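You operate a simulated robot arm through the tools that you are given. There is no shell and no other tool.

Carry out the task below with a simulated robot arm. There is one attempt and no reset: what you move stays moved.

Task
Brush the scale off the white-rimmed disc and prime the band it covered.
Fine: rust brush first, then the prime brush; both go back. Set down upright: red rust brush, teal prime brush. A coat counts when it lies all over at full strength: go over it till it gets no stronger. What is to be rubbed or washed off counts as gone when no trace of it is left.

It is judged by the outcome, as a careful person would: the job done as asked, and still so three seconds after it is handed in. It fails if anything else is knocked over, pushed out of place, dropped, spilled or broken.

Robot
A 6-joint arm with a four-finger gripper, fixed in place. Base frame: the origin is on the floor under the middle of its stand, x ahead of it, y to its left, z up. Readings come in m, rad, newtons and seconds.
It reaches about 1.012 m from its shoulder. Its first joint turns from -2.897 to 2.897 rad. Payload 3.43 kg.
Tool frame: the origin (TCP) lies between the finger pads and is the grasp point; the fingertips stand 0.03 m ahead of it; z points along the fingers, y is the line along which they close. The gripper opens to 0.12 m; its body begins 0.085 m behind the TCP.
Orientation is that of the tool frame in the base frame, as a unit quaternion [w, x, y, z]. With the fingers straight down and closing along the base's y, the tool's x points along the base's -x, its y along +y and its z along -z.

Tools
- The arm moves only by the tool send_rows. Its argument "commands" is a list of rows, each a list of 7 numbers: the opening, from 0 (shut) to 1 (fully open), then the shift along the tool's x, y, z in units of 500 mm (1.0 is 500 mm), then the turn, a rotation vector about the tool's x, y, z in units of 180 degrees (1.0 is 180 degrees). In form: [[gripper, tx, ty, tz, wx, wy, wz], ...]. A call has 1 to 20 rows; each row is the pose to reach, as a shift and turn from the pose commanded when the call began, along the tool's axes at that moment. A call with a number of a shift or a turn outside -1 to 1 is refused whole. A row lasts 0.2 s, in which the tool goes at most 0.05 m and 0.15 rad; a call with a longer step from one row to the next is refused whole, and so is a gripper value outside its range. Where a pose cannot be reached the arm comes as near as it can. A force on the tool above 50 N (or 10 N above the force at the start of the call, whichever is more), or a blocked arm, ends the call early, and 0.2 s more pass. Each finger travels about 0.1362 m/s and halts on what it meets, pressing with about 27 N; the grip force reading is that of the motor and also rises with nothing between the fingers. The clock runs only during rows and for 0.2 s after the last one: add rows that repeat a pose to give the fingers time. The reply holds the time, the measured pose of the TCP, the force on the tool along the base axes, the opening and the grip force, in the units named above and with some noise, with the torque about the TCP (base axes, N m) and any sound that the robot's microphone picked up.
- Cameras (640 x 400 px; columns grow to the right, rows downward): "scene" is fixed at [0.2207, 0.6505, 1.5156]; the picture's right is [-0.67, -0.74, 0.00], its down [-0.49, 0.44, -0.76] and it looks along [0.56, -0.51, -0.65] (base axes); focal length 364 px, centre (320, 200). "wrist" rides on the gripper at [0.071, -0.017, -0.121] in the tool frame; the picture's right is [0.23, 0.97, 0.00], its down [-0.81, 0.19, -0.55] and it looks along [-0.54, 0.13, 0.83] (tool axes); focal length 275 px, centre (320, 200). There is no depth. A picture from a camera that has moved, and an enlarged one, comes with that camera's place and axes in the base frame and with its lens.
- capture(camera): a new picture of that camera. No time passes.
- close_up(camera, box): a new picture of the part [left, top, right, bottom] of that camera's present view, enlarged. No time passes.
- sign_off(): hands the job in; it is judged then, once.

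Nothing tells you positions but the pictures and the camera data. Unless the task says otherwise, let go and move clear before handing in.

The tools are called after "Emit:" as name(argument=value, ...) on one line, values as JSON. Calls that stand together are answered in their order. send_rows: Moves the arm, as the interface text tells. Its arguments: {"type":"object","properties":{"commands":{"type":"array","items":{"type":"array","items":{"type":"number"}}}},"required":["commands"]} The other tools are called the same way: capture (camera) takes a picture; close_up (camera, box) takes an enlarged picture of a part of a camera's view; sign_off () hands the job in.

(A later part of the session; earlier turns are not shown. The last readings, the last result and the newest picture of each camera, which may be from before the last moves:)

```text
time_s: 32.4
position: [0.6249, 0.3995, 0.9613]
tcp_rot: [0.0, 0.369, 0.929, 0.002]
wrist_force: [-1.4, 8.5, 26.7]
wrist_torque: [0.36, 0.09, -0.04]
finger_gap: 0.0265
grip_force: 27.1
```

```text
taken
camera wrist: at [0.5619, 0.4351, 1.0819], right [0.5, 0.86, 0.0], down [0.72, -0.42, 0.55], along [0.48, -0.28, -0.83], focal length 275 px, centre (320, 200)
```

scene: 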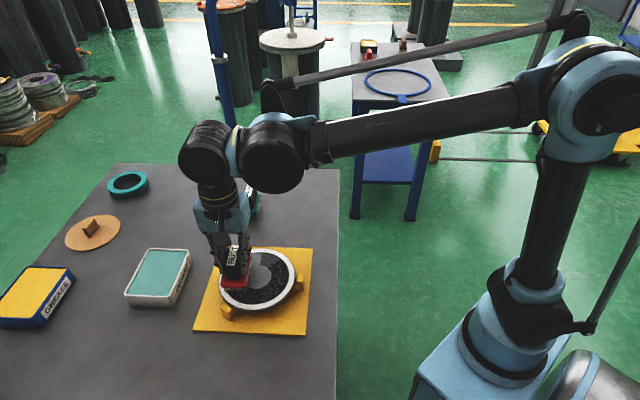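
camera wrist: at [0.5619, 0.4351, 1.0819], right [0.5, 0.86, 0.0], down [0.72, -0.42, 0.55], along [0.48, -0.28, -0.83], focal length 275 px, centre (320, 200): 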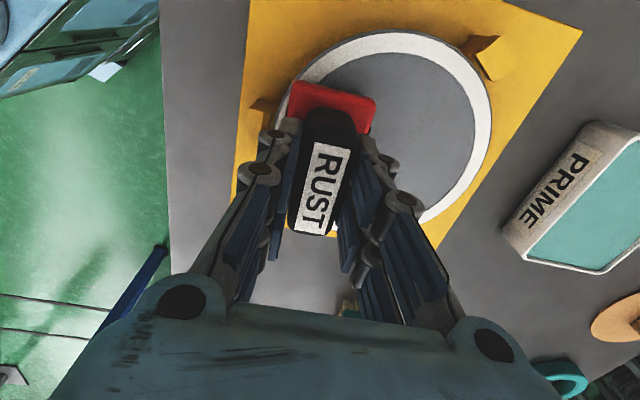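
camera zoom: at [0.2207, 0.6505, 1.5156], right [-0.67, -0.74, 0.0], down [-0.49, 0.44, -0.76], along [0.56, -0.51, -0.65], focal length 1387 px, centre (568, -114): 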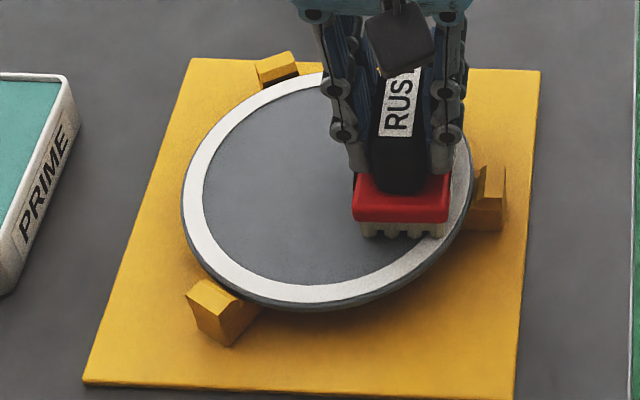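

The band looks clean. I'll lift off and head back above the brush's home spot so I can inspect the whole disc.

Emit:
send_rows(commands=[[0.0, 0, 0, -0.03, 0, 0, 0], [0.0, 0, 0, -0.08, 0, 0, 0], [0.0, 0, 0, -0.1332, 0, 0, 0], [0.0, -0.08, -0.0133, -0.1332, 0, 0, 0], [0.0, -0.16, -0.0266, -0.1332, 0, 0, 0], [0.0, -0.24, -0.0399, -0.1332, 0, 0, 0], [0.0, -0.32, -0.0532, -0.1332, 0, 0, 0], [0.0, -0.4, -0.0665, -0.1332, 0, 0, 0], [0.0, -0.4794, -0.0798, -0.1332, 0, 0, 0], [0.0, -0.4794, -0.0798, -0.1332, 0, 0, 0], [0.0, -0.4794, -0.0798, -0.1332, 0, 0, 0]])

Emit:
close_up(camera="scene", box=[195, 235, 315, 330])

Emit:
capture(camera="scene")

Emit:
capture(camera="wrist")

```text
time_s: 34.8
position: [0.772, 0.2044, 1.0271]
tcp_rot: [0.0, 0.37, 0.929, 0.001]
wrist_force: [-0.3, 0.0, -2.0]
wrist_torque: [0.01, 0.0, -0.01]
finger_gap: 0.0268
grip_force: 27.1
```

```text
4.21 times, centred on (255, 282) of scene
camera zoom: at [0.2207, 0.6505, 1.5156], right [-0.67, -0.74, 0.0], down [-0.49, 0.44, -0.76], along [0.56, -0.51, -0.65], focal length 1533 px, centre (594, -147)
```

zoom: 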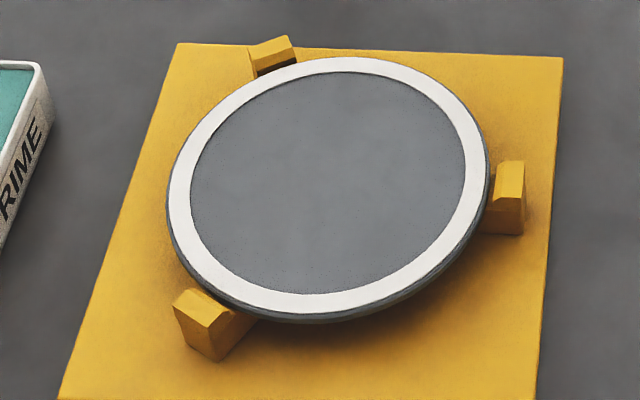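

```text
taken
```

scene: 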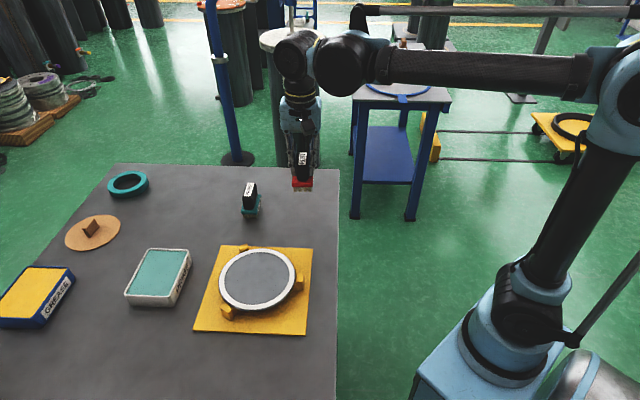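

```text
taken
camera wrist: at [0.7088, 0.2414, 1.1466], right [0.5, 0.86, 0.0], down [0.72, -0.42, 0.55], along [0.48, -0.28, -0.83], focal length 275 px, centre (320, 200)
```

wrist: 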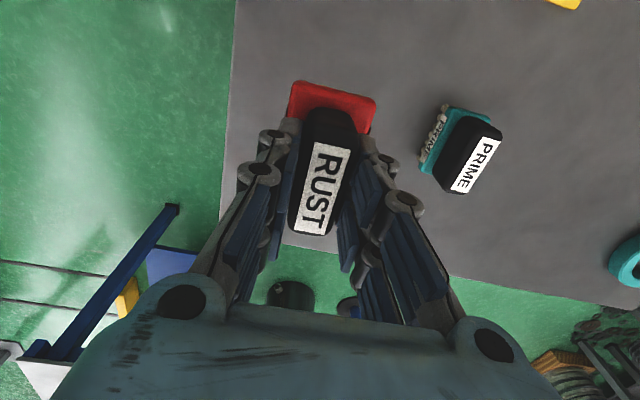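

Emit:
close_up(camera="scene", box=[215, 245, 260, 315])

Emit:
close_up(camera="scene", box=[255, 245, 300, 315])

```text
5.71 times, centred on (238, 280) of scene
camera zoom: at [0.2207, 0.6505, 1.5156], right [-0.67, -0.74, 0.0], down [-0.49, 0.44, -0.76], along [0.56, -0.51, -0.65], focal length 2080 px, centre (791, -257)
```

zoom: 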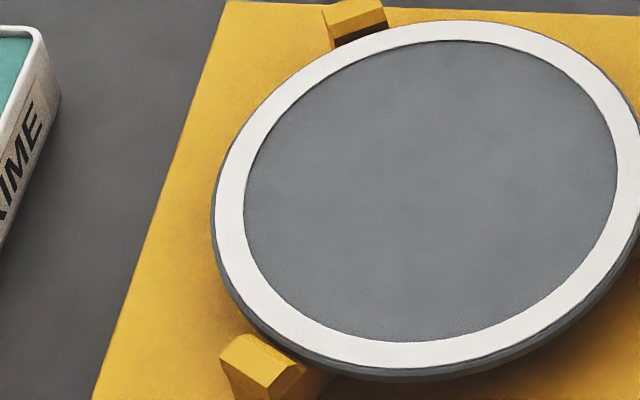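

```text
5.71 times, centred on (278, 280) of scene
camera zoom: at [0.2207, 0.6505, 1.5156], right [-0.67, -0.74, 0.0], down [-0.49, 0.44, -0.76], along [0.56, -0.51, -0.65], focal length 2080 px, centre (563, -257)
```

zoom: 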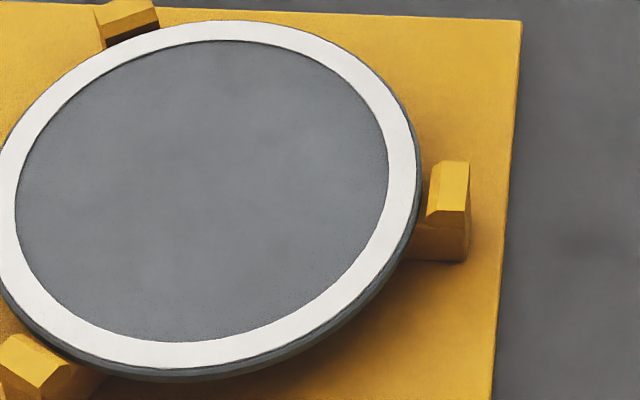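

The band looks bare. To be sure no trace is left, I'll give it one more full loop with steady pressure, corrected for the slight slope I felt across the disc.

Emit:
send_rows(commands=[[0.0, 0.08, 0.0283, 0.015, 0, 0, 0], [0.0, 0.16, 0.0566, 0.03, 0, 0, 0], [0.0, 0.24, 0.0849, 0.045, 0, 0, 0], [0.0, 0.32, 0.1132, 0.06, 0, 0, 0], [0.0, 0.4, 0.1415, 0.08, 0, 0, 0], [0.0, 0.4794, 0.1698, 0.1, 0, 0, 0], [0.0, 0.4794, 0.1698, 0.12, 0, 0, 0], [0.0, 0.4794, 0.1698, 0.128, 0, 0, 0], [0.0, 0.4794, 0.1698, 0.1308, 0, 0, 0], [0.0, 0.4794, 0.1698, 0.1308, 0, 0, 0]])

```text
time_s: 37.0
position: [0.657, 0.4341, 0.9619]
tcp_rot: [0.0, 0.371, 0.929, 0.0]
wrist_force: [0.0, -0.5, -1.2]
wrist_torque: [0.02, 0.0, 0.01]
finger_gap: 0.0269
grip_force: 27.3
```

Emit:
send_rows(commands=[[0.0, 0, 0, 0.0008, 0, 0, 0], [0.0, 0, 0, 0.0016, 0, 0, 0], [0.0, -0.034, 0, 0.0016, 0, 0, 0], [0.0, -0.068, 0, 0.0016, 0, 0, 0], [0.0, -0.0492, 0.026, 0.0014, 0, 0, 0], [0.0, -0.0352, 0.046, 0.0012, 0, 0, 0], [0.0, -0.018, 0.0632, 0.001, 0, 0, 0], [0.0, 0, 0.076, 0.0009, 0, 0, 0], [0.0, 0, 0.094, 0.0008, 0, 0, 0], [0.0, 0, 0.076, 0.0009, 0, 0, 0], [0.0, 0.018, 0.0632, 0.001, 0, 0, 0], [0.0, 0.0352, 0.046, 0.0012, 0, 0, 0], [0.0, 0.0492, 0.026, 0.0014, 0, 0, 0], [0.0, 0.061, 0, 0.0016, 0, 0, 0], [0.0, 0.068, 0, 0.0016, 0, 0, 0], [0.0, 0.0492, -0.026, 0.0019, 0, 0, 0], [0.0, 0.0352, -0.046, 0.0021, 0, 0, 0], [0.0, 0.018, -0.0632, 0.0022, 0, 0, 0], [0.0, 0, -0.076, 0.0024, 0, 0, 0]])

```text
time_s: 41.0
position: [0.6305, 0.407, 0.962]
tcp_rot: [0.001, 0.37, 0.929, 0.0]
wrist_force: [-1.5, 3.2, 10.7]
wrist_torque: [0.14, 0.08, -0.04]
finger_gap: 0.0267
grip_force: 27.1
```

Emit:
send_rows(commands=[[0.0, 0, -0.016, 0.0006, 0, 0, 0], [0.0, 0, 0, 0.0005, 0, 0, 0], [0.0, -0.018, 0.0128, 0.0004, 0, 0, 0], [0.0, -0.0352, 0.03, 0.0002, 0, 0, 0], [0.0, -0.0492, 0.05, 0, 0, 0, 0], [0.0, -0.061, 0.076, -0.0004, 0, 0, 0], [0.0, -0.068, 0.076, -0.0004, 0, 0, 0], [0.0, -0.0492, 0.05, 0, 0, 0, 0], [0.0, -0.0352, 0.03, 0.0003, 0, 0, 0], [0.0, -0.018, 0.0128, 0.0005, 0, 0, 0], [0.0, 0, 0, 0.0006, 0, 0, 0], [0.0, 0, -0.016, 0.0007, 0, 0, 0], [0.0, 0, 0, 0.0006, 0, 0, 0], [0.0, 0.018, 0.0128, 0.0005, 0, 0, 0], [0.0, 0.0352, 0.03, 0.0003, 0, 0, 0], [0.0, 0.0492, 0.05, 0, 0, 0, 0], [0.0, 0.068, 0.076, -0.0004, 0, 0, 0], [0.0, 0.0352, 0.03, 0.0003, 0, 0, 0], [0.0, 0, 0, 0.0006, 0, 0, 0]])

```text
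time_s: 45.0
position: [0.6305, 0.4057, 0.9614]
tcp_rot: [0.001, 0.37, 0.929, 0.001]
wrist_force: [-0.2, -0.2, 0.3]
wrist_torque: [0.07, -0.01, -0.01]
finger_gap: 0.0267
grip_force: 27.5
```

Emit:
send_rows(commands=[[0.0, 0, -0.004, 0.0008, 0, 0, 0], [0.0, 0, -0.004, 0.0016, 0, 0, 0], [0.0, 0, -0.004, 0.0016, 0, 0, 0]])

Emit:
close_up(camera="scene", box=[195, 225, 315, 330])

```text
time_s: 45.8
position: [0.6289, 0.4038, 0.9611]
tcp_rot: [0.001, 0.371, 0.929, 0.002]
wrist_force: [9.9, 10.9, 38.7]
wrist_torque: [0.4, -0.37, -0.02]
finger_gap: 0.0269
grip_force: 27.0
```

```text
3.81 times, centred on (255, 278) of scene
camera zoom: at [0.2207, 0.6505, 1.5156], right [-0.67, -0.74, 0.0], down [-0.49, 0.44, -0.76], along [0.56, -0.51, -0.65], focal length 1387 px, centre (568, -95)
```

zoom: 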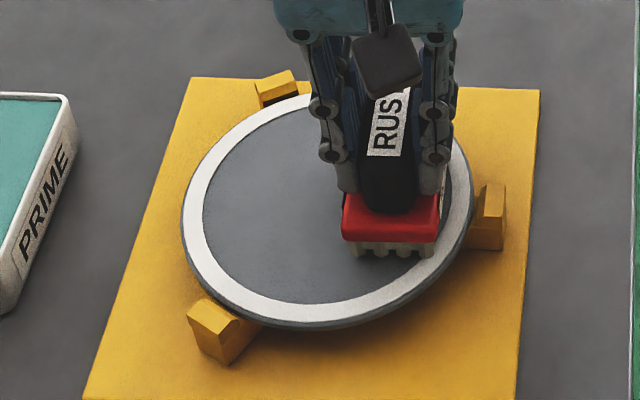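

Emit:
send_rows(commands=[[0.0, 0, -0.01, -0.0005, 0, 0, 0], [0.0, -0.018, 0.0168, -0.0005, 0, 0, 0], [0.0, -0.0352, 0.034, -0.0006, 0, 0, 0], [0.0, -0.0492, 0.054, -0.0008, 0, 0, 0], [0.0, -0.066, 0.08, -0.001, 0, 0, 0], [0.0, -0.0492, 0.054, -0.0008, 0, 0, 0], [0.0, -0.0352, 0.034, -0.0006, 0, 0, 0], [0.0, -0.018, 0.0168, -0.0005, 0, 0, 0], [0.0, 0, -0.01, -0.0005, 0, 0, 0], [0.0, 0.018, 0.0168, -0.0005, 0, 0, 0], [0.0, 0.0352, 0.034, -0.0006, 0, 0, 0], [0.0, 0.0492, 0.054, -0.0008, 0, 0, 0], [0.0, 0.066, 0.08, -0.001, 0, 0, 0], [0.0, 0.0492, 0.054, -0.0008, 0, 0, 0], [0.0, 0.0352, 0.034, -0.0006, 0, 0, 0], [0.0, 0, 0, -0.0005, 0, 0, 0]])

```text
time_s: 49.2
position: [0.6268, 0.4046, 0.9603]
tcp_rot: [0.001, 0.371, 0.929, 0.001]
wrist_force: [-1.3, 5.2, 17.2]
wrist_torque: [0.21, 0.08, -0.13]
finger_gap: 0.0265
grip_force: 27.3
```

Emit:
send_rows(commands=[[0.0, 0, 0, -0.03, 0, 0, 0], [0.0, 0, 0, -0.08, 0, 0, 0], [0.0, 0, 0, -0.1349, 0, 0, 0], [0.0, -0.08, -0.015, -0.1349, 0, 0, 0], [0.0, -0.16, -0.03, -0.1349, 0, 0, 0], [0.0, -0.24, -0.045, -0.1349, 0, 0, 0], [0.0, -0.32, -0.06, -0.1349, 0, 0, 0], [0.0, -0.4, -0.075, -0.1349, 0, 0, 0], [0.0, -0.4794, -0.0898, -0.1349, 0, 0, 0], [0.0, -0.4794, -0.0898, -0.1349, 0, 0, 0], [0.0, -0.4794, -0.0898, -0.1349, 0, 0, 0]])

Emit:
close_up(camera="scene", box=[195, 235, 315, 330])

Emit:
close_up(camera="scene", box=[255, 250, 300, 300])

Emit:
close_up(camera="scene", box=[215, 260, 260, 310])

```text
time_s: 51.6
position: [0.7715, 0.2068, 1.027]
tcp_rot: [0.0, 0.37, 0.929, 0.001]
wrist_force: [-0.1, 0.1, -1.4]
wrist_torque: [0.02, 0.01, 0.0]
finger_gap: 0.0268
grip_force: 26.9
```

```text
4.21 times, centred on (255, 282) of scene
camera zoom: at [0.2207, 0.6505, 1.5156], right [-0.67, -0.74, 0.0], down [-0.49, 0.44, -0.76], along [0.56, -0.51, -0.65], focal length 1533 px, centre (594, -147)
```

zoom: 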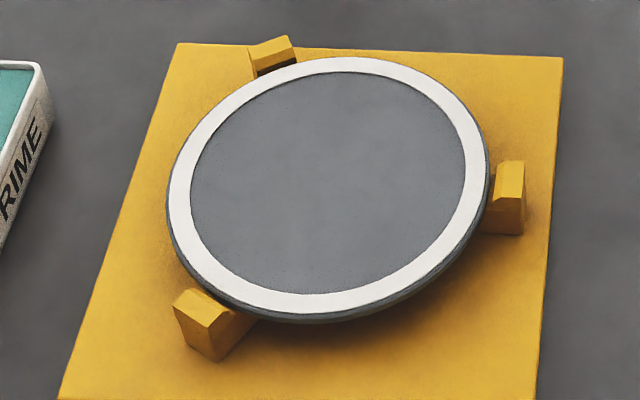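

```text
8.00 times, centred on (278, 275) of scene
camera zoom: at [0.2207, 0.6505, 1.5156], right [-0.67, -0.74, 0.0], down [-0.49, 0.44, -0.76], along [0.56, -0.51, -0.65], focal length 2912 px, centre (660, -400)
```

zoom: 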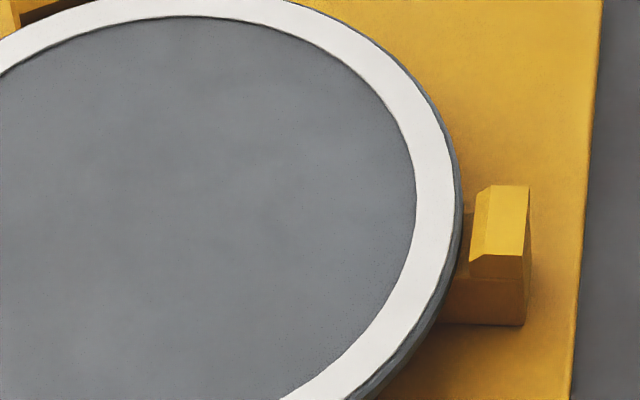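

```text
8.00 times, centred on (238, 285) of scene
camera zoom: at [0.2207, 0.6505, 1.5156], right [-0.67, -0.74, 0.0], down [-0.49, 0.44, -0.76], along [0.56, -0.51, -0.65], focal length 2912 px, centre (980, -480)
```

zoom: 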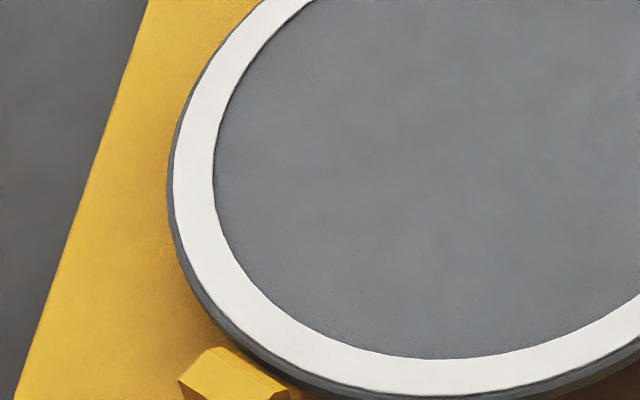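

The disc is uniformly bare metal and nothing has shifted. Now I'll set the rust brush back down on its spot.

Emit:
send_rows(commands=[[0.0, 0, 0, 0.06, 0, 0, 0], [0.0, 0, 0, 0.12, 0, 0, 0], [0.0, 0, 0, 0.16, 0, 0, 0], [0.0, 0, 0, 0.18, 0, 0, 0], [0.0, 0, 0, 0.19, 0, 0, 0], [0.0, 0, 0, 0.194, 0, 0, 0], [0.0, 0, 0, 0.197, 0, 0, 0], [0.0, 0, 0, 0.197, 0, 0, 0]])

```text
time_s: 53.4
position: [0.7708, 0.2075, 0.929]
tcp_rot: [0.0, 0.371, 0.929, 0.001]
wrist_force: [0.5, 0.3, -1.7]
wrist_torque: [-0.01, -0.01, 0.0]
finger_gap: 0.0269
grip_force: 27.3
```

Emit:
send_rows(commands=[[0.0, 0, 0, 0.001, 0, 0, 0], [0.0, 0, 0, 0.002, 0, 0, 0], [0.0, 0, 0, 0.003, 0, 0, 0], [0.0, 0, 0, 0.003, 0, 0, 0]])

```text
time_s: 54.4
position: [0.7723, 0.2063, 0.9285]
tcp_rot: [0.001, 0.371, 0.929, 0.001]
wrist_force: [0.0, -0.4, -0.7]
wrist_torque: [0.0, -0.02, -0.01]
finger_gap: 0.0266
grip_force: 27.1
```

Emit:
send_rows(commands=[[0.0, 0, 0, 0.001, 0, 0, 0], [0.0, 0, 0, 0.002, 0, 0, 0], [0.0, 0, 0, 0.002, 0, 0, 0]])

```text
time_s: 55.2
position: [0.7714, 0.2059, 0.9266]
tcp_rot: [0.0, 0.371, 0.929, 0.001]
wrist_force: [-0.4, 0.3, -1.7]
wrist_torque: [0.03, -0.01, -0.01]
finger_gap: 0.0266
grip_force: 26.8
```

Emit:
send_rows(commands=[[0.0, 0, 0, 0.001, 0, 0, 0], [0.0, 0, 0, 0.002, 0, 0, 0], [0.0, 0, 0, 0.002, 0, 0, 0]])

Emit:
close_up(camera="scene", box=[270, 170, 350, 235])

```text
time_s: 56.0
position: [0.7709, 0.2061, 0.9259]
tcp_rot: [0.0, 0.37, 0.929, 0.001]
wrist_force: [0.2, -2.9, 26.9]
wrist_torque: [-0.07, 0.22, 0.02]
finger_gap: 0.0268
grip_force: 27.0
```

```text
6.15 times, centred on (310, 202) of scene
camera zoom: at [0.2207, 0.6505, 1.5156], right [-0.67, -0.74, 0.0], down [-0.49, 0.44, -0.76], along [0.56, -0.51, -0.65], focal length 2240 px, centre (382, 185)
```

zoom: 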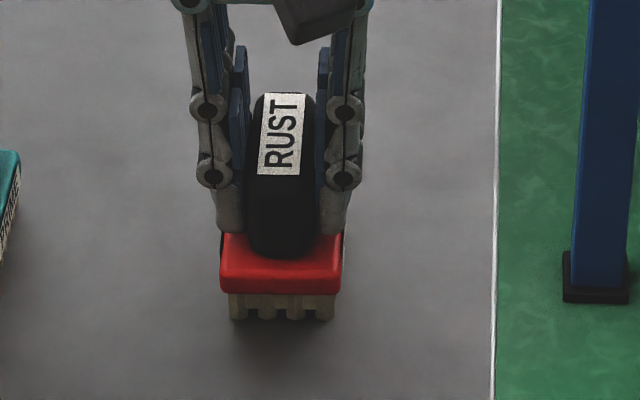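

It is seated on the table. I'll ease the pressure, open the fingers and rise straight up.

Emit:
send_rows(commands=[[0.0, 0, 0, -0.0012, 0, 0, 0], [0.3, 0, 0, -0.0012, 0, 0, 0], [0.45, 0, 0, -0.0012, 0, 0, 0], [0.6, 0, 0, -0.0012, 0, 0, 0], [0.6, 0, 0, -0.0012, 0, 0, 0], [0.6, 0, 0, -0.0012, 0, 0, 0]])

Emit:
close_up(camera="scene", box=[270, 170, 350, 235])

```text
time_s: 57.4
position: [0.7713, 0.2059, 0.9258]
tcp_rot: [0.0, 0.371, 0.929, 0.002]
wrist_force: [-0.6, 0.1, -0.3]
wrist_torque: [0.03, 0.02, -0.02]
finger_gap: 0.0719
grip_force: 0.1
```

```text
6.15 times, centred on (310, 202) of scene
camera zoom: at [0.2207, 0.6505, 1.5156], right [-0.67, -0.74, 0.0], down [-0.49, 0.44, -0.76], along [0.56, -0.51, -0.65], focal length 2240 px, centre (382, 185)
```

zoom: 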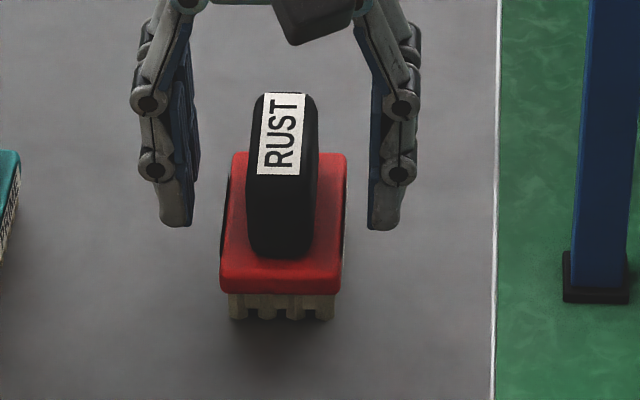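

Emit:
send_rows(commands=[[0.6, 0, 0, -0.04, 0, 0, 0], [0.6, 0, 0, -0.12, 0, 0, 0], [0.6, 0, 0, -0.2, 0, 0, 0], [0.6, 0, 0, -0.24, 0, 0, 0], [0.6, 0, 0, -0.24, 0, 0, 0]])

Emit:
close_up(camera="wrist", box=[260, 60, 540, 235])

Emit:
close_up(camera="scene", box=[220, 160, 340, 240])

```text
time_s: 58.6
position: [0.7718, 0.207, 1.0491]
tcp_rot: [0.001, 0.371, 0.929, 0.001]
wrist_force: [-0.2, 0.0, 0.2]
wrist_torque: [0.0, 0.01, -0.02]
finger_gap: 0.0719
grip_force: 0.0
```

```text
2.29 times, centred on (400, 148) of wrist
camera zoom: at [0.7084, 0.2431, 1.1692], right [0.5, 0.86, 0.0], down [0.72, -0.42, 0.55], along [0.48, -0.28, -0.83], focal length 629 px, centre (137, 320)
```

zoom: 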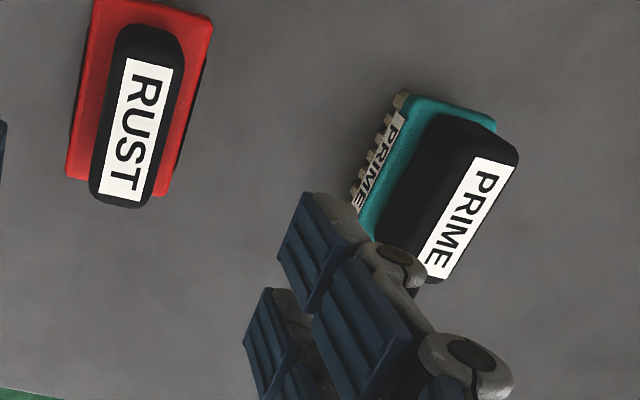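

```text
5.00 times, centred on (280, 200) of scene
camera zoom: at [0.2207, 0.6505, 1.5156], right [-0.67, -0.74, 0.0], down [-0.49, 0.44, -0.76], along [0.56, -0.51, -0.65], focal length 1820 px, centre (520, 200)
```

zoom: 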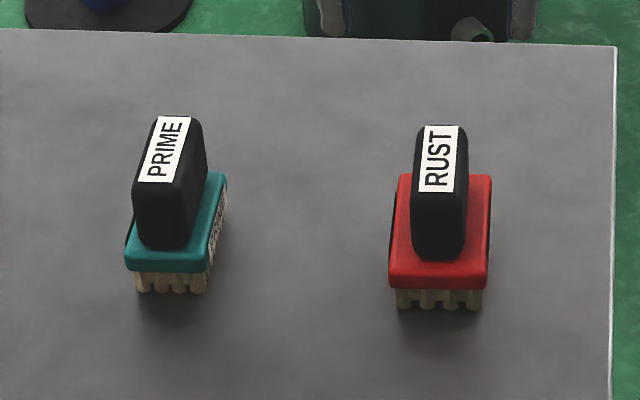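

The rust brush is home and upright. The prime brush handle centre is at ≈(0.871, 0.304), yaw ≈ -41°. I'll move above it.

Emit:
send_rows(commands=[[0.6, -0.002, 0.0558, 0, 0, 0, -0.004], [0.6, -0.004, 0.1115, 0, 0, 0, -0.008], [0.6, -0.006, 0.1673, 0, 0, 0, -0.012], [0.6, -0.008, 0.223, 0, 0, 0, -0.0139], [0.6, -0.01, 0.2788, 0, 0, 0, -0.0139], [0.6, -0.01, 0.2788, 0, 0, 0, -0.0139], [0.6, -0.01, 0.2788, 0, 0, 0, -0.0139]])

Emit:
close_up(camera="wrist", box=[200, 60, 440, 210])

```text
time_s: 60.2
position: [0.8703, 0.3055, 1.0453]
tcp_rot: [0.0, 0.35, 0.937, 0.001]
wrist_force: [-0.3, 0.1, -0.2]
wrist_torque: [-0.01, -0.02, -0.01]
finger_gap: 0.0721
grip_force: 0.0
```

```text
2.67 times, centred on (320, 135) of wrist
camera zoom: at [0.8056, 0.3379, 1.166], right [0.46, 0.89, 0.0], down [0.74, -0.39, 0.55], along [0.49, -0.26, -0.83], focal length 734 px, centre (320, 373)
```

zoom: 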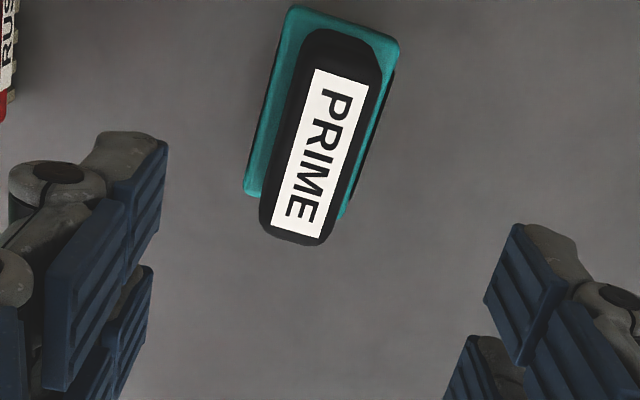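

Emit:
send_rows(commands=[[0.6, 0, 0, 0.06, 0, 0, 0.005], [0.6, 0, 0, 0.12, 0, 0, 0.01], [0.6, 0, 0, 0.17, 0, 0, 0.015], [0.6, 0, 0, 0.205, 0, 0, 0.015], [0.6, 0, 0, 0.225, 0, 0, 0.015], [0.6, 0, 0, 0.2355, 0, 0, 0.015], [0.6, 0, 0, 0.2355, 0, 0, 0.015], [0.6, 0, 0, 0.2355, 0, 0, 0.015]])

Emit:
capture(camera="wrist")

Emit:
close_up(camera="scene", box=[210, 150, 330, 240])

```text
time_s: 62.0
position: [0.8716, 0.3048, 0.9288]
tcp_rot: [0.001, 0.373, 0.928, 0.001]
wrist_force: [0.7, -0.1, 1.0]
wrist_torque: [-0.01, -0.01, -0.05]
finger_gap: 0.0719
grip_force: 0.0
```

```text
taken
camera wrist: at [0.8081, 0.3409, 1.049], right [0.51, 0.86, 0.0], down [0.72, -0.42, 0.55], along [0.48, -0.28, -0.83], focal length 275 px, centre (320, 200)
```

wrist: 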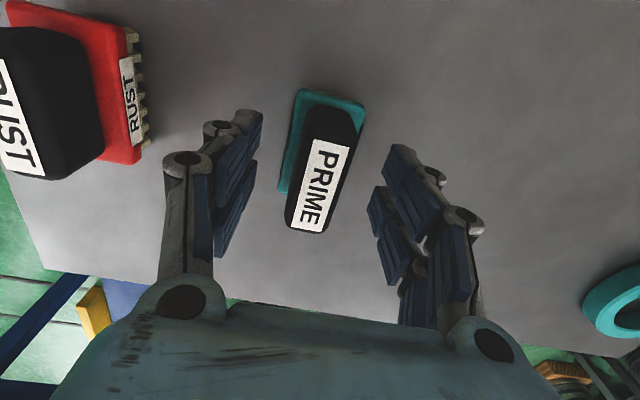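

```text
4.44 times, centred on (270, 195) of scene
camera zoom: at [0.2207, 0.6505, 1.5156], right [-0.67, -0.74, 0.0], down [-0.49, 0.44, -0.76], along [0.56, -0.51, -0.65], focal length 1618 px, centre (542, 222)
```

zoom: 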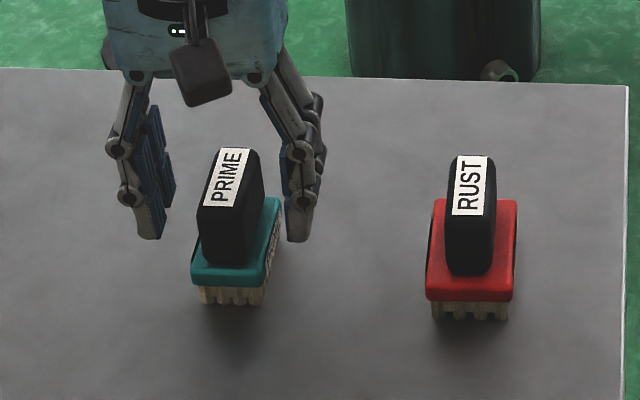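

Emit:
send_rows(commands=[[0.4, 0, 0, 0, 0, 0, 0], [0.2, 0, 0, 0, 0, 0, 0], [0.0, 0, 0, 0, 0, 0, 0], [0.0, 0, 0, 0, 0, 0, 0], [0.0, 0, 0, 0, 0, 0, 0]])

Emit:
close_up(camera="scene", box=[210, 150, 330, 240])

```text
time_s: 63.2
position: [0.8709, 0.3054, 0.93]
tcp_rot: [0.0, 0.372, 0.928, 0.002]
wrist_force: [-0.3, -0.5, 1.0]
wrist_torque: [0.03, -0.03, -0.02]
finger_gap: 0.0267
grip_force: 27.0
```

```text
4.44 times, centred on (270, 195) of scene
camera zoom: at [0.2207, 0.6505, 1.5156], right [-0.67, -0.74, 0.0], down [-0.49, 0.44, -0.76], along [0.56, -0.51, -0.65], focal length 1618 px, centre (542, 222)
```

zoom: 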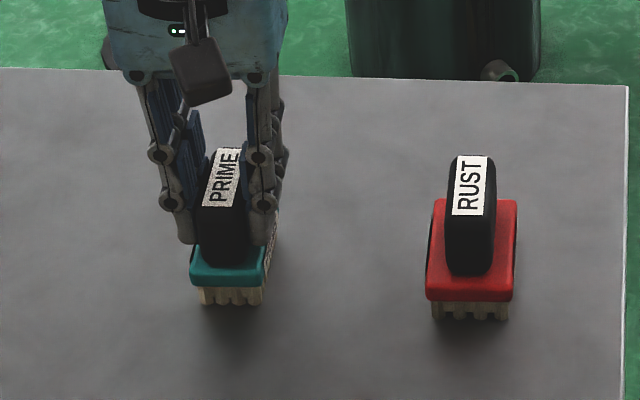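

The prime brush is held with no load on the table. I'll lift it and carry it above the PRIME tray, near (0.795, 0.58), then look to align it.

Emit:
send_rows(commands=[[0.0, 0, 0, -0.02, 0, 0, 0], [0.0, 0, 0, -0.07, 0, 0, 0], [0.0, 0, 0, -0.14, 0, 0, 0], [0.0, 0, 0, -0.22, 0, 0, 0], [0.0, 0.07, 0.0418, -0.22, 0, 0, 0], [0.0, 0.14, 0.0835, -0.22, 0, 0, 0], [0.0, 0.21, 0.1253, -0.22, 0, 0, 0], [0.0, 0.28, 0.1671, -0.22, 0, 0, 0], [0.0, 0.35, 0.2089, -0.22, 0, 0, 0], [0.0, 0.42, 0.2506, -0.22, 0, 0, 0], [0.0, 0.49, 0.2924, -0.22, 0, 0, 0], [0.0, 0.49, 0.2924, -0.22, 0, 0, 0], [0.0, 0.49, 0.2924, -0.22, 0, 0, 0]])

Emit:
capture(camera="wrist")

Emit:
capture(camera="scene")

```text
time_s: 66.0
position: [0.7938, 0.5782, 1.0392]
tcp_rot: [0.0, 0.372, 0.928, 0.0]
wrist_force: [0.4, 0.4, -1.6]
wrist_torque: [0.03, 0.0, 0.01]
finger_gap: 0.0267
grip_force: 27.4
```

```text
taken
camera wrist: at [0.7318, 0.6147, 1.1597], right [0.51, 0.86, 0.0], down [0.72, -0.42, 0.55], along [0.48, -0.28, -0.83], focal length 275 px, centre (320, 200)
```

wrist: 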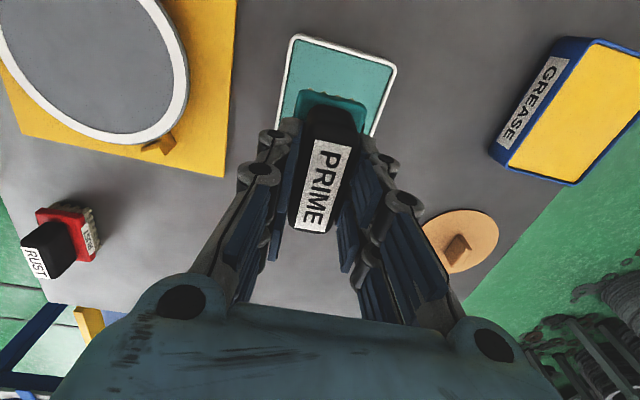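

```text
taken
```

scene: 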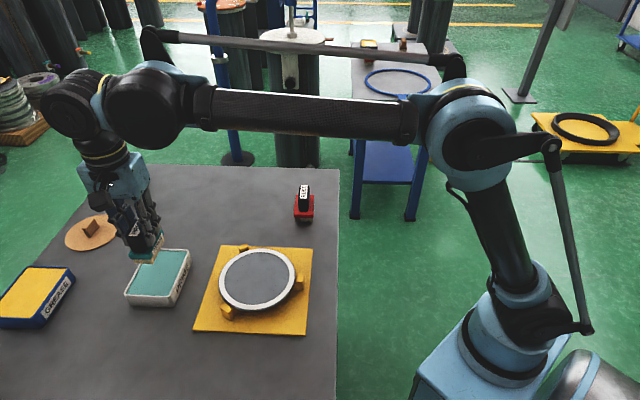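

Emit:
close_up(camera="wrist", box=[250, 20, 430, 150])

Emit:
close_up(camera="scene", box=[100, 190, 210, 315])

```text
3.08 times, centred on (340, 85) of wrist
camera zoom: at [0.7318, 0.6147, 1.1597], right [0.51, 0.86, 0.0], down [0.72, -0.42, 0.55], along [0.48, -0.28, -0.83], focal length 847 px, centre (258, 554)
```

zoom: 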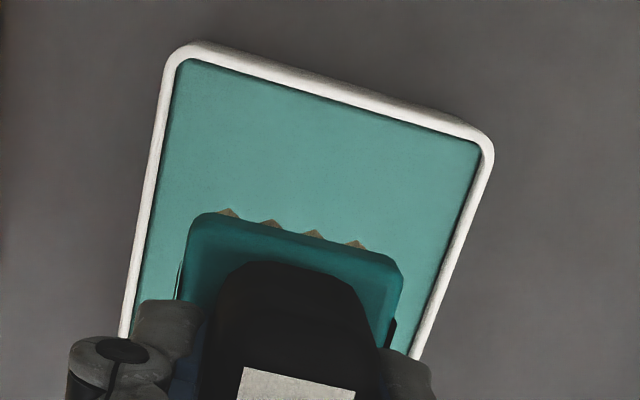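

```text
3.20 times, centred on (155, 252) of scene
camera zoom: at [0.2207, 0.6505, 1.5156], right [-0.67, -0.74, 0.0], down [-0.49, 0.44, -0.76], along [0.56, -0.51, -0.65], focal length 1165 px, centre (848, 32)
```

zoom: 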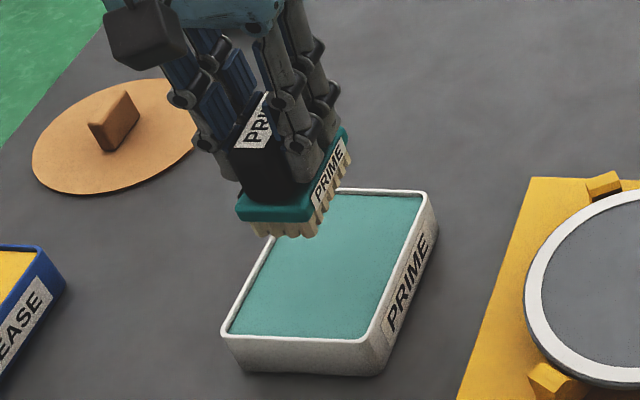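

The tray pad centre is ≈(0.8025, 0.579), and the brush's long axis already lines up with its long side. I'll centre over it and lower slowly until it touches.

Emit:
send_rows(commands=[[0.0, -0.005, 0.004, 0.03, 0, 0, 0], [0.0, -0.01, 0.008, 0.06, 0, 0, 0], [0.0, -0.01, 0.008, 0.09, 0, 0, 0], [0.0, -0.01, 0.008, 0.11, 0, 0, 0], [0.0, -0.01, 0.008, 0.12, 0, 0, 0], [0.0, -0.01, 0.008, 0.12, 0, 0, 0]])

Emit:
close_up(camera="scene", box=[100, 200, 210, 315])

Emit:
close_up(camera="wrist", box=[230, 10, 450, 180])

```text
time_s: 67.4
position: [0.8021, 0.5784, 0.9794]
tcp_rot: [0.0, 0.373, 0.928, 0.0]
wrist_force: [0.0, -0.2, -1.4]
wrist_torque: [0.0, -0.02, -0.01]
finger_gap: 0.0268
grip_force: 27.1
```

```text
3.48 times, centred on (155, 258) of scene
camera zoom: at [0.2207, 0.6505, 1.5156], right [-0.67, -0.74, 0.0], down [-0.49, 0.44, -0.76], along [0.56, -0.51, -0.65], focal length 1266 px, centre (894, 0)
```

zoom: 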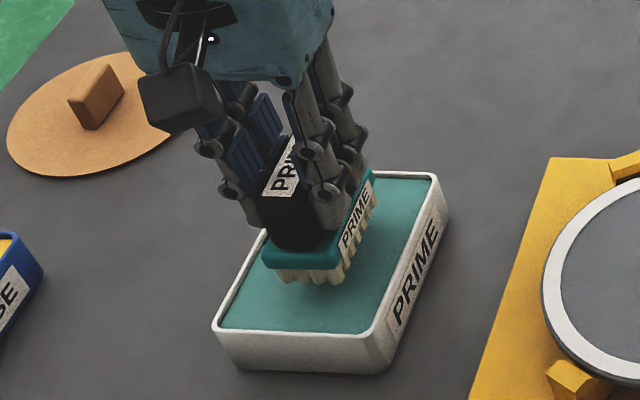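

```text
2.35 times, centred on (340, 95) of wrist
camera zoom: at [0.7376, 0.6145, 1.0994], right [0.51, 0.86, 0.0], down [0.72, -0.42, 0.55], along [0.48, -0.28, -0.83], focal length 648 px, centre (273, 447)
```

zoom: 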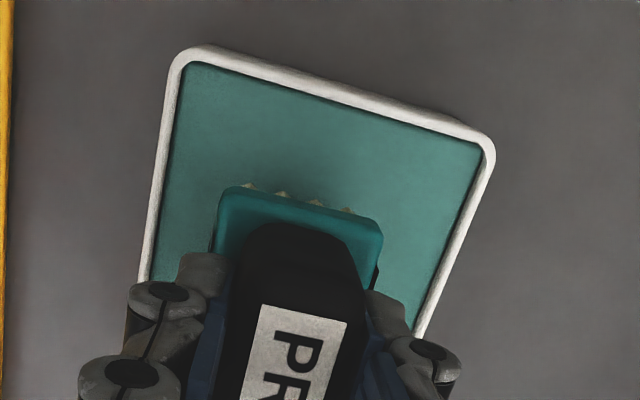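

Emit:
send_rows(commands=[[0.0, 0, 0, 0.004, 0, 0, 0], [0.0, 0, 0, 0.008, 0, 0, 0], [0.0, 0, 0, 0.012, 0, 0, 0], [0.0, 0, 0, 0.016, 0, 0, 0], [0.0, 0, 0, 0.016, 0, 0, 0]])

```text
time_s: 68.6
position: [0.8009, 0.5784, 0.9718]
tcp_rot: [0.0, 0.372, 0.928, 0.001]
wrist_force: [-0.3, -0.9, -0.7]
wrist_torque: [0.0, 0.02, 0.03]
finger_gap: 0.0269
grip_force: 27.4
```

Emit:
send_rows(commands=[[0.0, 0, 0, 0.003, 0, 0, 0], [0.0, 0, 0, 0.006, 0, 0, 0], [0.0, 0, 0, 0.009, 0, 0, 0], [0.0, 0, 0, 0.009, 0, 0, 0]])

Emit:
close_up(camera="scene", box=[120, 220, 200, 315])

```text
time_s: 69.6
position: [0.802, 0.5784, 0.9672]
tcp_rot: [0.001, 0.373, 0.928, 0.001]
wrist_force: [-0.9, -0.2, -1.7]
wrist_torque: [0.02, -0.01, 0.04]
finger_gap: 0.0267
grip_force: 26.7
```

```text
4.21 times, centred on (160, 268) of scene
camera zoom: at [0.2207, 0.6505, 1.5156], right [-0.67, -0.74, 0.0], down [-0.49, 0.44, -0.76], along [0.56, -0.51, -0.65], focal length 1533 px, centre (994, -84)
```

zoom: 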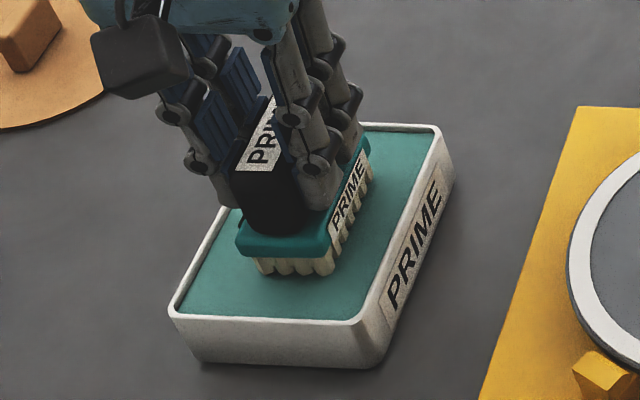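

Emit:
send_rows(commands=[[0.0, 0, 0, 0.002, 0, 0, 0], [0.0, 0, 0, 0.004, 0, 0, 0], [0.0, 0, 0, 0.006, 0, 0, 0], [0.0, 0, 0, 0.006, 0, 0, 0]])

```text
time_s: 70.6
position: [0.8005, 0.5774, 0.9661]
tcp_rot: [0.0, 0.372, 0.928, 0.002]
wrist_force: [5.2, 9.1, 38.4]
wrist_torque: [0.39, -0.19, 0.01]
finger_gap: 0.0268
grip_force: 26.9
```

The brush is touching the pad. I'll ease the pressure, make small strokes well inside the tray to load it, then lift out.

Emit:
send_rows(commands=[[0.0, 0, 0, -0.0012, 0, 0, 0], [0.0, 0.01, 0, -0.0012, 0, 0, 0], [0.0, 0, 0, -0.0012, 0, 0, 0], [0.0, -0.01, 0, -0.0012, 0, 0, 0], [0.0, 0, 0, -0.0012, 0, 0, 0], [0.0, 0, 0.008, -0.0012, 0, 0, 0], [0.0, 0, 0, -0.0012, 0, 0, 0], [0.0, 0, -0.008, -0.0012, 0, 0, 0], [0.0, 0, 0, -0.0012, 0, 0, 0]])

```text
time_s: 72.6
position: [0.7995, 0.577, 0.965]
tcp_rot: [0.0, 0.372, 0.928, 0.001]
wrist_force: [-7.7, -5.6, 25.0]
wrist_torque: [-0.34, 0.36, 0.02]
finger_gap: 0.0268
grip_force: 27.4
```

Emit:
send_rows(commands=[[0.0, 0, 0, -0.01, 0, 0, 0], [0.0, 0, 0, -0.05, 0, 0, 0], [0.0, 0, 0, -0.1, 0, 0, 0], [0.0, 0, 0, -0.13, 0, 0, 0], [0.0, 0, 0, -0.13, 0, 0, 0]])

Emit:
close_up(camera="scene", box=[100, 180, 210, 315])

Emit:
close_up(camera="wrist", box=[230, 10, 450, 180])

```text
time_s: 73.8
position: [0.8011, 0.5769, 1.0303]
tcp_rot: [0.001, 0.373, 0.928, 0.002]
wrist_force: [-0.3, -0.1, -0.9]
wrist_torque: [0.0, 0.01, -0.04]
finger_gap: 0.0267
grip_force: 27.3
```

```text
2.96 times, centred on (155, 248) of scene
camera zoom: at [0.2207, 0.6505, 1.5156], right [-0.67, -0.74, 0.0], down [-0.49, 0.44, -0.76], along [0.56, -0.51, -0.65], focal length 1079 px, centre (809, 59)
```

zoom: 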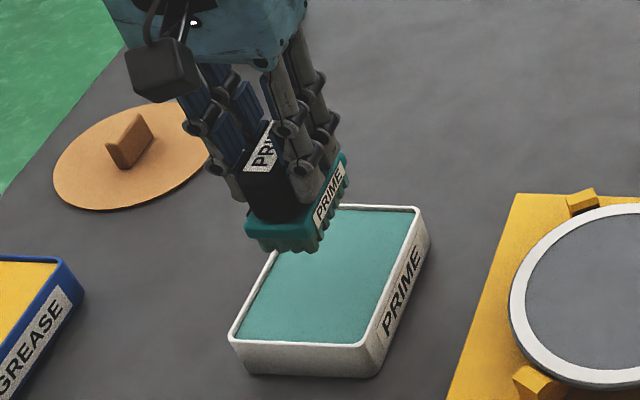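

```text
2.35 times, centred on (340, 95) of wrist
camera zoom: at [0.7379, 0.6142, 1.1499], right [0.51, 0.86, 0.0], down [0.72, -0.42, 0.55], along [0.48, -0.28, -0.83], focal length 648 px, centre (273, 447)
```

zoom: 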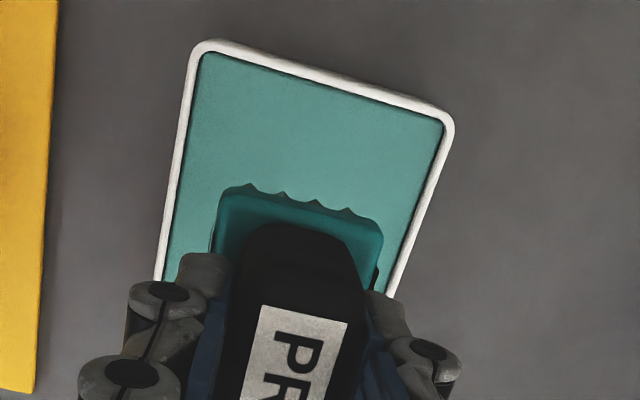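

The bristles are loaded with teal primer. I'll carry the brush over the +u side of the disc band and come down gently.

Emit:
send_rows(commands=[[0.0, 0.0015, -0.06, 0, 0, 0, 0], [0.0, 0.003, -0.12, 0, 0, 0, 0], [0.0, 0.0045, -0.18, 0, 0, 0, 0], [0.0, 0.006, -0.24, 0.0, 0, 0, 0], [0.0, 0.0075, -0.29, 0.02, 0, 0, 0], [0.0, 0.009, -0.323, 0.05, 0, 0, 0], [0.0, 0.009, -0.323, 0.09, 0, 0, 0], [0.0, 0.009, -0.323, 0.11, 0, 0, 0], [0.0, 0.009, -0.323, 0.12, 0, 0, 0], [0.0, 0.009, -0.323, 0.12, 0, 0, 0]])

Emit:
close_up(camera="scene", box=[190, 220, 320, 330])

Emit:
capture(camera="wrist")

```text
time_s: 76.0
position: [0.6876, 0.4635, 0.9681]
tcp_rot: [0.0, 0.372, 0.928, 0.001]
wrist_force: [0.0, 0.4, -0.8]
wrist_torque: [-0.01, 0.02, 0.0]
finger_gap: 0.0268
grip_force: 26.9
```

```text
3.64 times, centred on (255, 275) of scene
camera zoom: at [0.2207, 0.6505, 1.5156], right [-0.67, -0.74, 0.0], down [-0.49, 0.44, -0.76], along [0.56, -0.51, -0.65], focal length 1324 px, centre (556, -73)
```

zoom: 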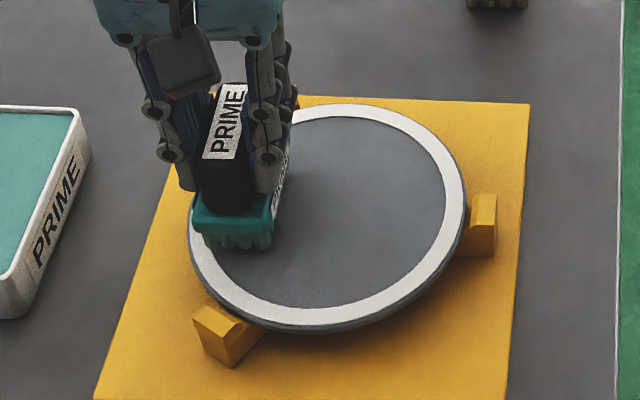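

```text
taken
camera wrist: at [0.6236, 0.5013, 1.0884], right [0.51, 0.86, 0.0], down [0.72, -0.42, 0.55], along [0.48, -0.28, -0.83], focal length 275 px, centre (320, 200)
```

wrist: 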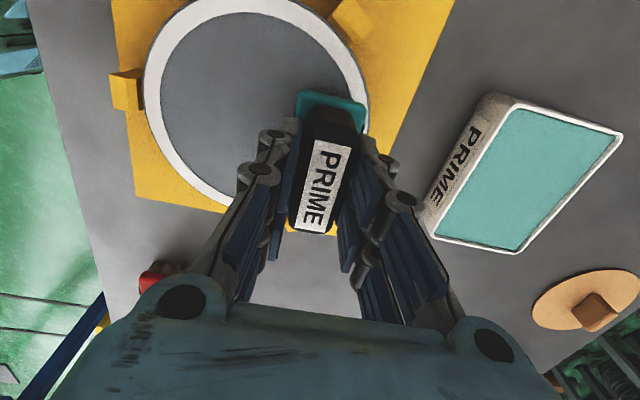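

Emit:
send_rows(commands=[[0.0, 0, 0, 0.003, 0, 0, 0], [0.0, 0, 0, 0.006, 0, 0, 0], [0.0, 0, 0, 0.008, 0, 0, 0], [0.0, 0, 0, 0.008, 0, 0, 0]])

```text
time_s: 77.0
position: [0.6866, 0.4642, 0.9652]
tcp_rot: [0.0, 0.372, 0.928, 0.001]
wrist_force: [0.0, 0.5, -2.0]
wrist_torque: [-0.01, -0.01, -0.02]
finger_gap: 0.0266
grip_force: 26.8
```

Emit:
send_rows(commands=[[0.0, 0, 0, 0.0015, 0, 0, 0], [0.0, 0, 0, 0.003, 0, 0, 0], [0.0, 0, 0, 0.003, 0, 0, 0]])

```text
time_s: 77.8
position: [0.686, 0.4641, 0.9637]
tcp_rot: [0.0, 0.371, 0.929, 0.0]
wrist_force: [-0.2, -0.1, -0.8]
wrist_torque: [-0.01, 0.01, -0.01]
finger_gap: 0.0266
grip_force: 26.8
```

Emit:
send_rows(commands=[[0.0, 0, 0, 0.001, 0, 0, 0], [0.0, 0, 0, 0.002, 0, 0, 0], [0.0, 0, 0, 0.002, 0, 0, 0]])

```text
time_s: 78.6
position: [0.687, 0.465, 0.9623]
tcp_rot: [0.001, 0.372, 0.928, 0.0]
wrist_force: [-0.4, -0.2, -1.3]
wrist_torque: [0.0, -0.01, 0.03]
finger_gap: 0.0265
grip_force: 27.0
```

Emit:
send_rows(commands=[[0.0, 0, 0, 0.001, 0, 0, 0], [0.0, 0, 0, 0.002, 0, 0, 0], [0.0, 0, 0, 0.002, 0, 0, 0]])

Emit:
close_up(camera="scene", box=[205, 245, 275, 300])

```text
time_s: 79.4
position: [0.6881, 0.4645, 0.9618]
tcp_rot: [0.001, 0.372, 0.928, 0.002]
wrist_force: [4.4, -1.0, 17.7]
wrist_torque: [-0.01, -0.11, 0.0]
finger_gap: 0.0266
grip_force: 26.9
```

```text
7.27 times, centred on (240, 272) of scene
camera zoom: at [0.2207, 0.6505, 1.5156], right [-0.67, -0.74, 0.0], down [-0.49, 0.44, -0.76], along [0.56, -0.51, -0.65], focal length 2647 px, centre (902, -327)
```

zoom: 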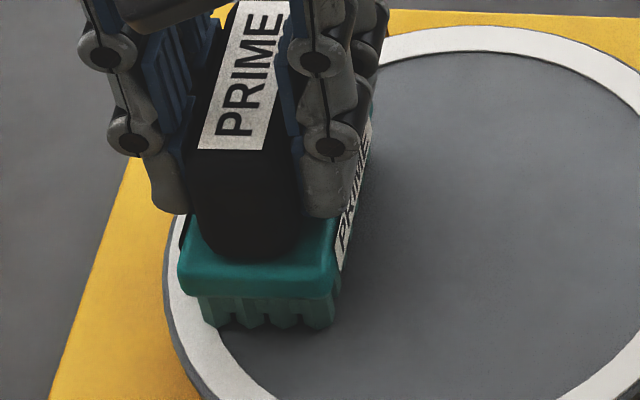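

Light contact at about 19 N. I'll now sweep the first half of the band with the primer.

Emit:
send_rows(commands=[[0.0, 0, 0.006, 0.0004, 0, 0, 0], [0.0, 0, -0.012, 0.0005, 0, 0, 0], [0.0, -0.018, -0.0248, 0.0006, 0, 0, 0], [0.0, -0.0352, -0.042, 0.0008, 0, 0, 0], [0.0, -0.0492, -0.062, 0.001, 0, 0, 0], [0.0, -0.061, -0.088, 0.0012, 0, 0, 0], [0.0, -0.068, -0.088, 0.0012, 0, 0, 0], [0.0, -0.0492, -0.114, 0.0015, 0, 0, 0], [0.0, -0.0352, -0.134, 0.0017, 0, 0, 0], [0.0, -0.018, -0.1512, 0.0018, 0, 0, 0], [0.0, 0, -0.164, 0.0019, 0, 0, 0], [0.0, 0, -0.18, 0.0021, 0, 0, 0], [0.0, 0, -0.18, 0.0021, 0, 0, 0]])

Emit:
close_up(camera="scene", box=[190, 220, 320, 330])

Emit:
close_up(camera="wrist", box=[200, 0, 540, 260])

```text
time_s: 82.2
position: [0.6241, 0.3986, 0.9601]
tcp_rot: [0.001, 0.371, 0.929, 0.001]
wrist_force: [5.1, 10.0, 38.3]
wrist_torque: [0.41, -0.12, 0.04]
finger_gap: 0.0265
grip_force: 27.4
```

```text
3.64 times, centred on (255, 275) of scene
camera zoom: at [0.2207, 0.6505, 1.5156], right [-0.67, -0.74, 0.0], down [-0.49, 0.44, -0.76], along [0.56, -0.51, -0.65], focal length 1324 px, centre (556, -73)
```

zoom: 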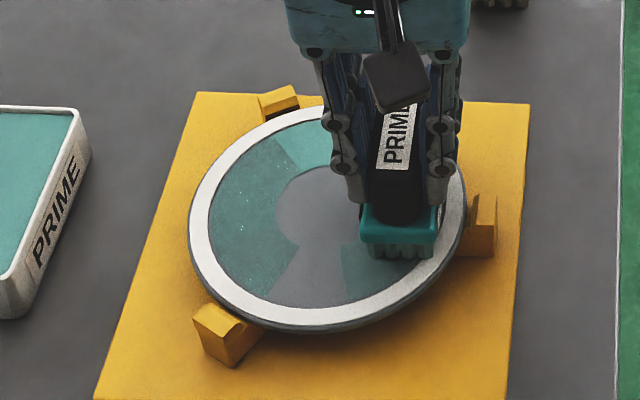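

```text
1.54 times, centred on (370, 130) of wrist
camera zoom: at [0.5608, 0.4356, 1.0814], right [0.51, 0.86, 0.0], down [0.72, -0.42, 0.55], along [0.48, -0.28, -0.83], focal length 424 px, centre (243, 308)
```

zoom: 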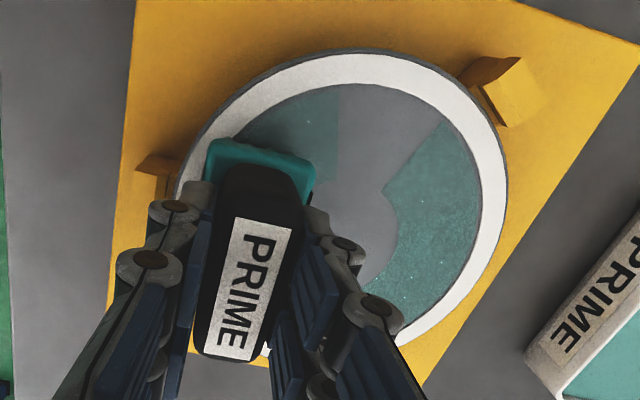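

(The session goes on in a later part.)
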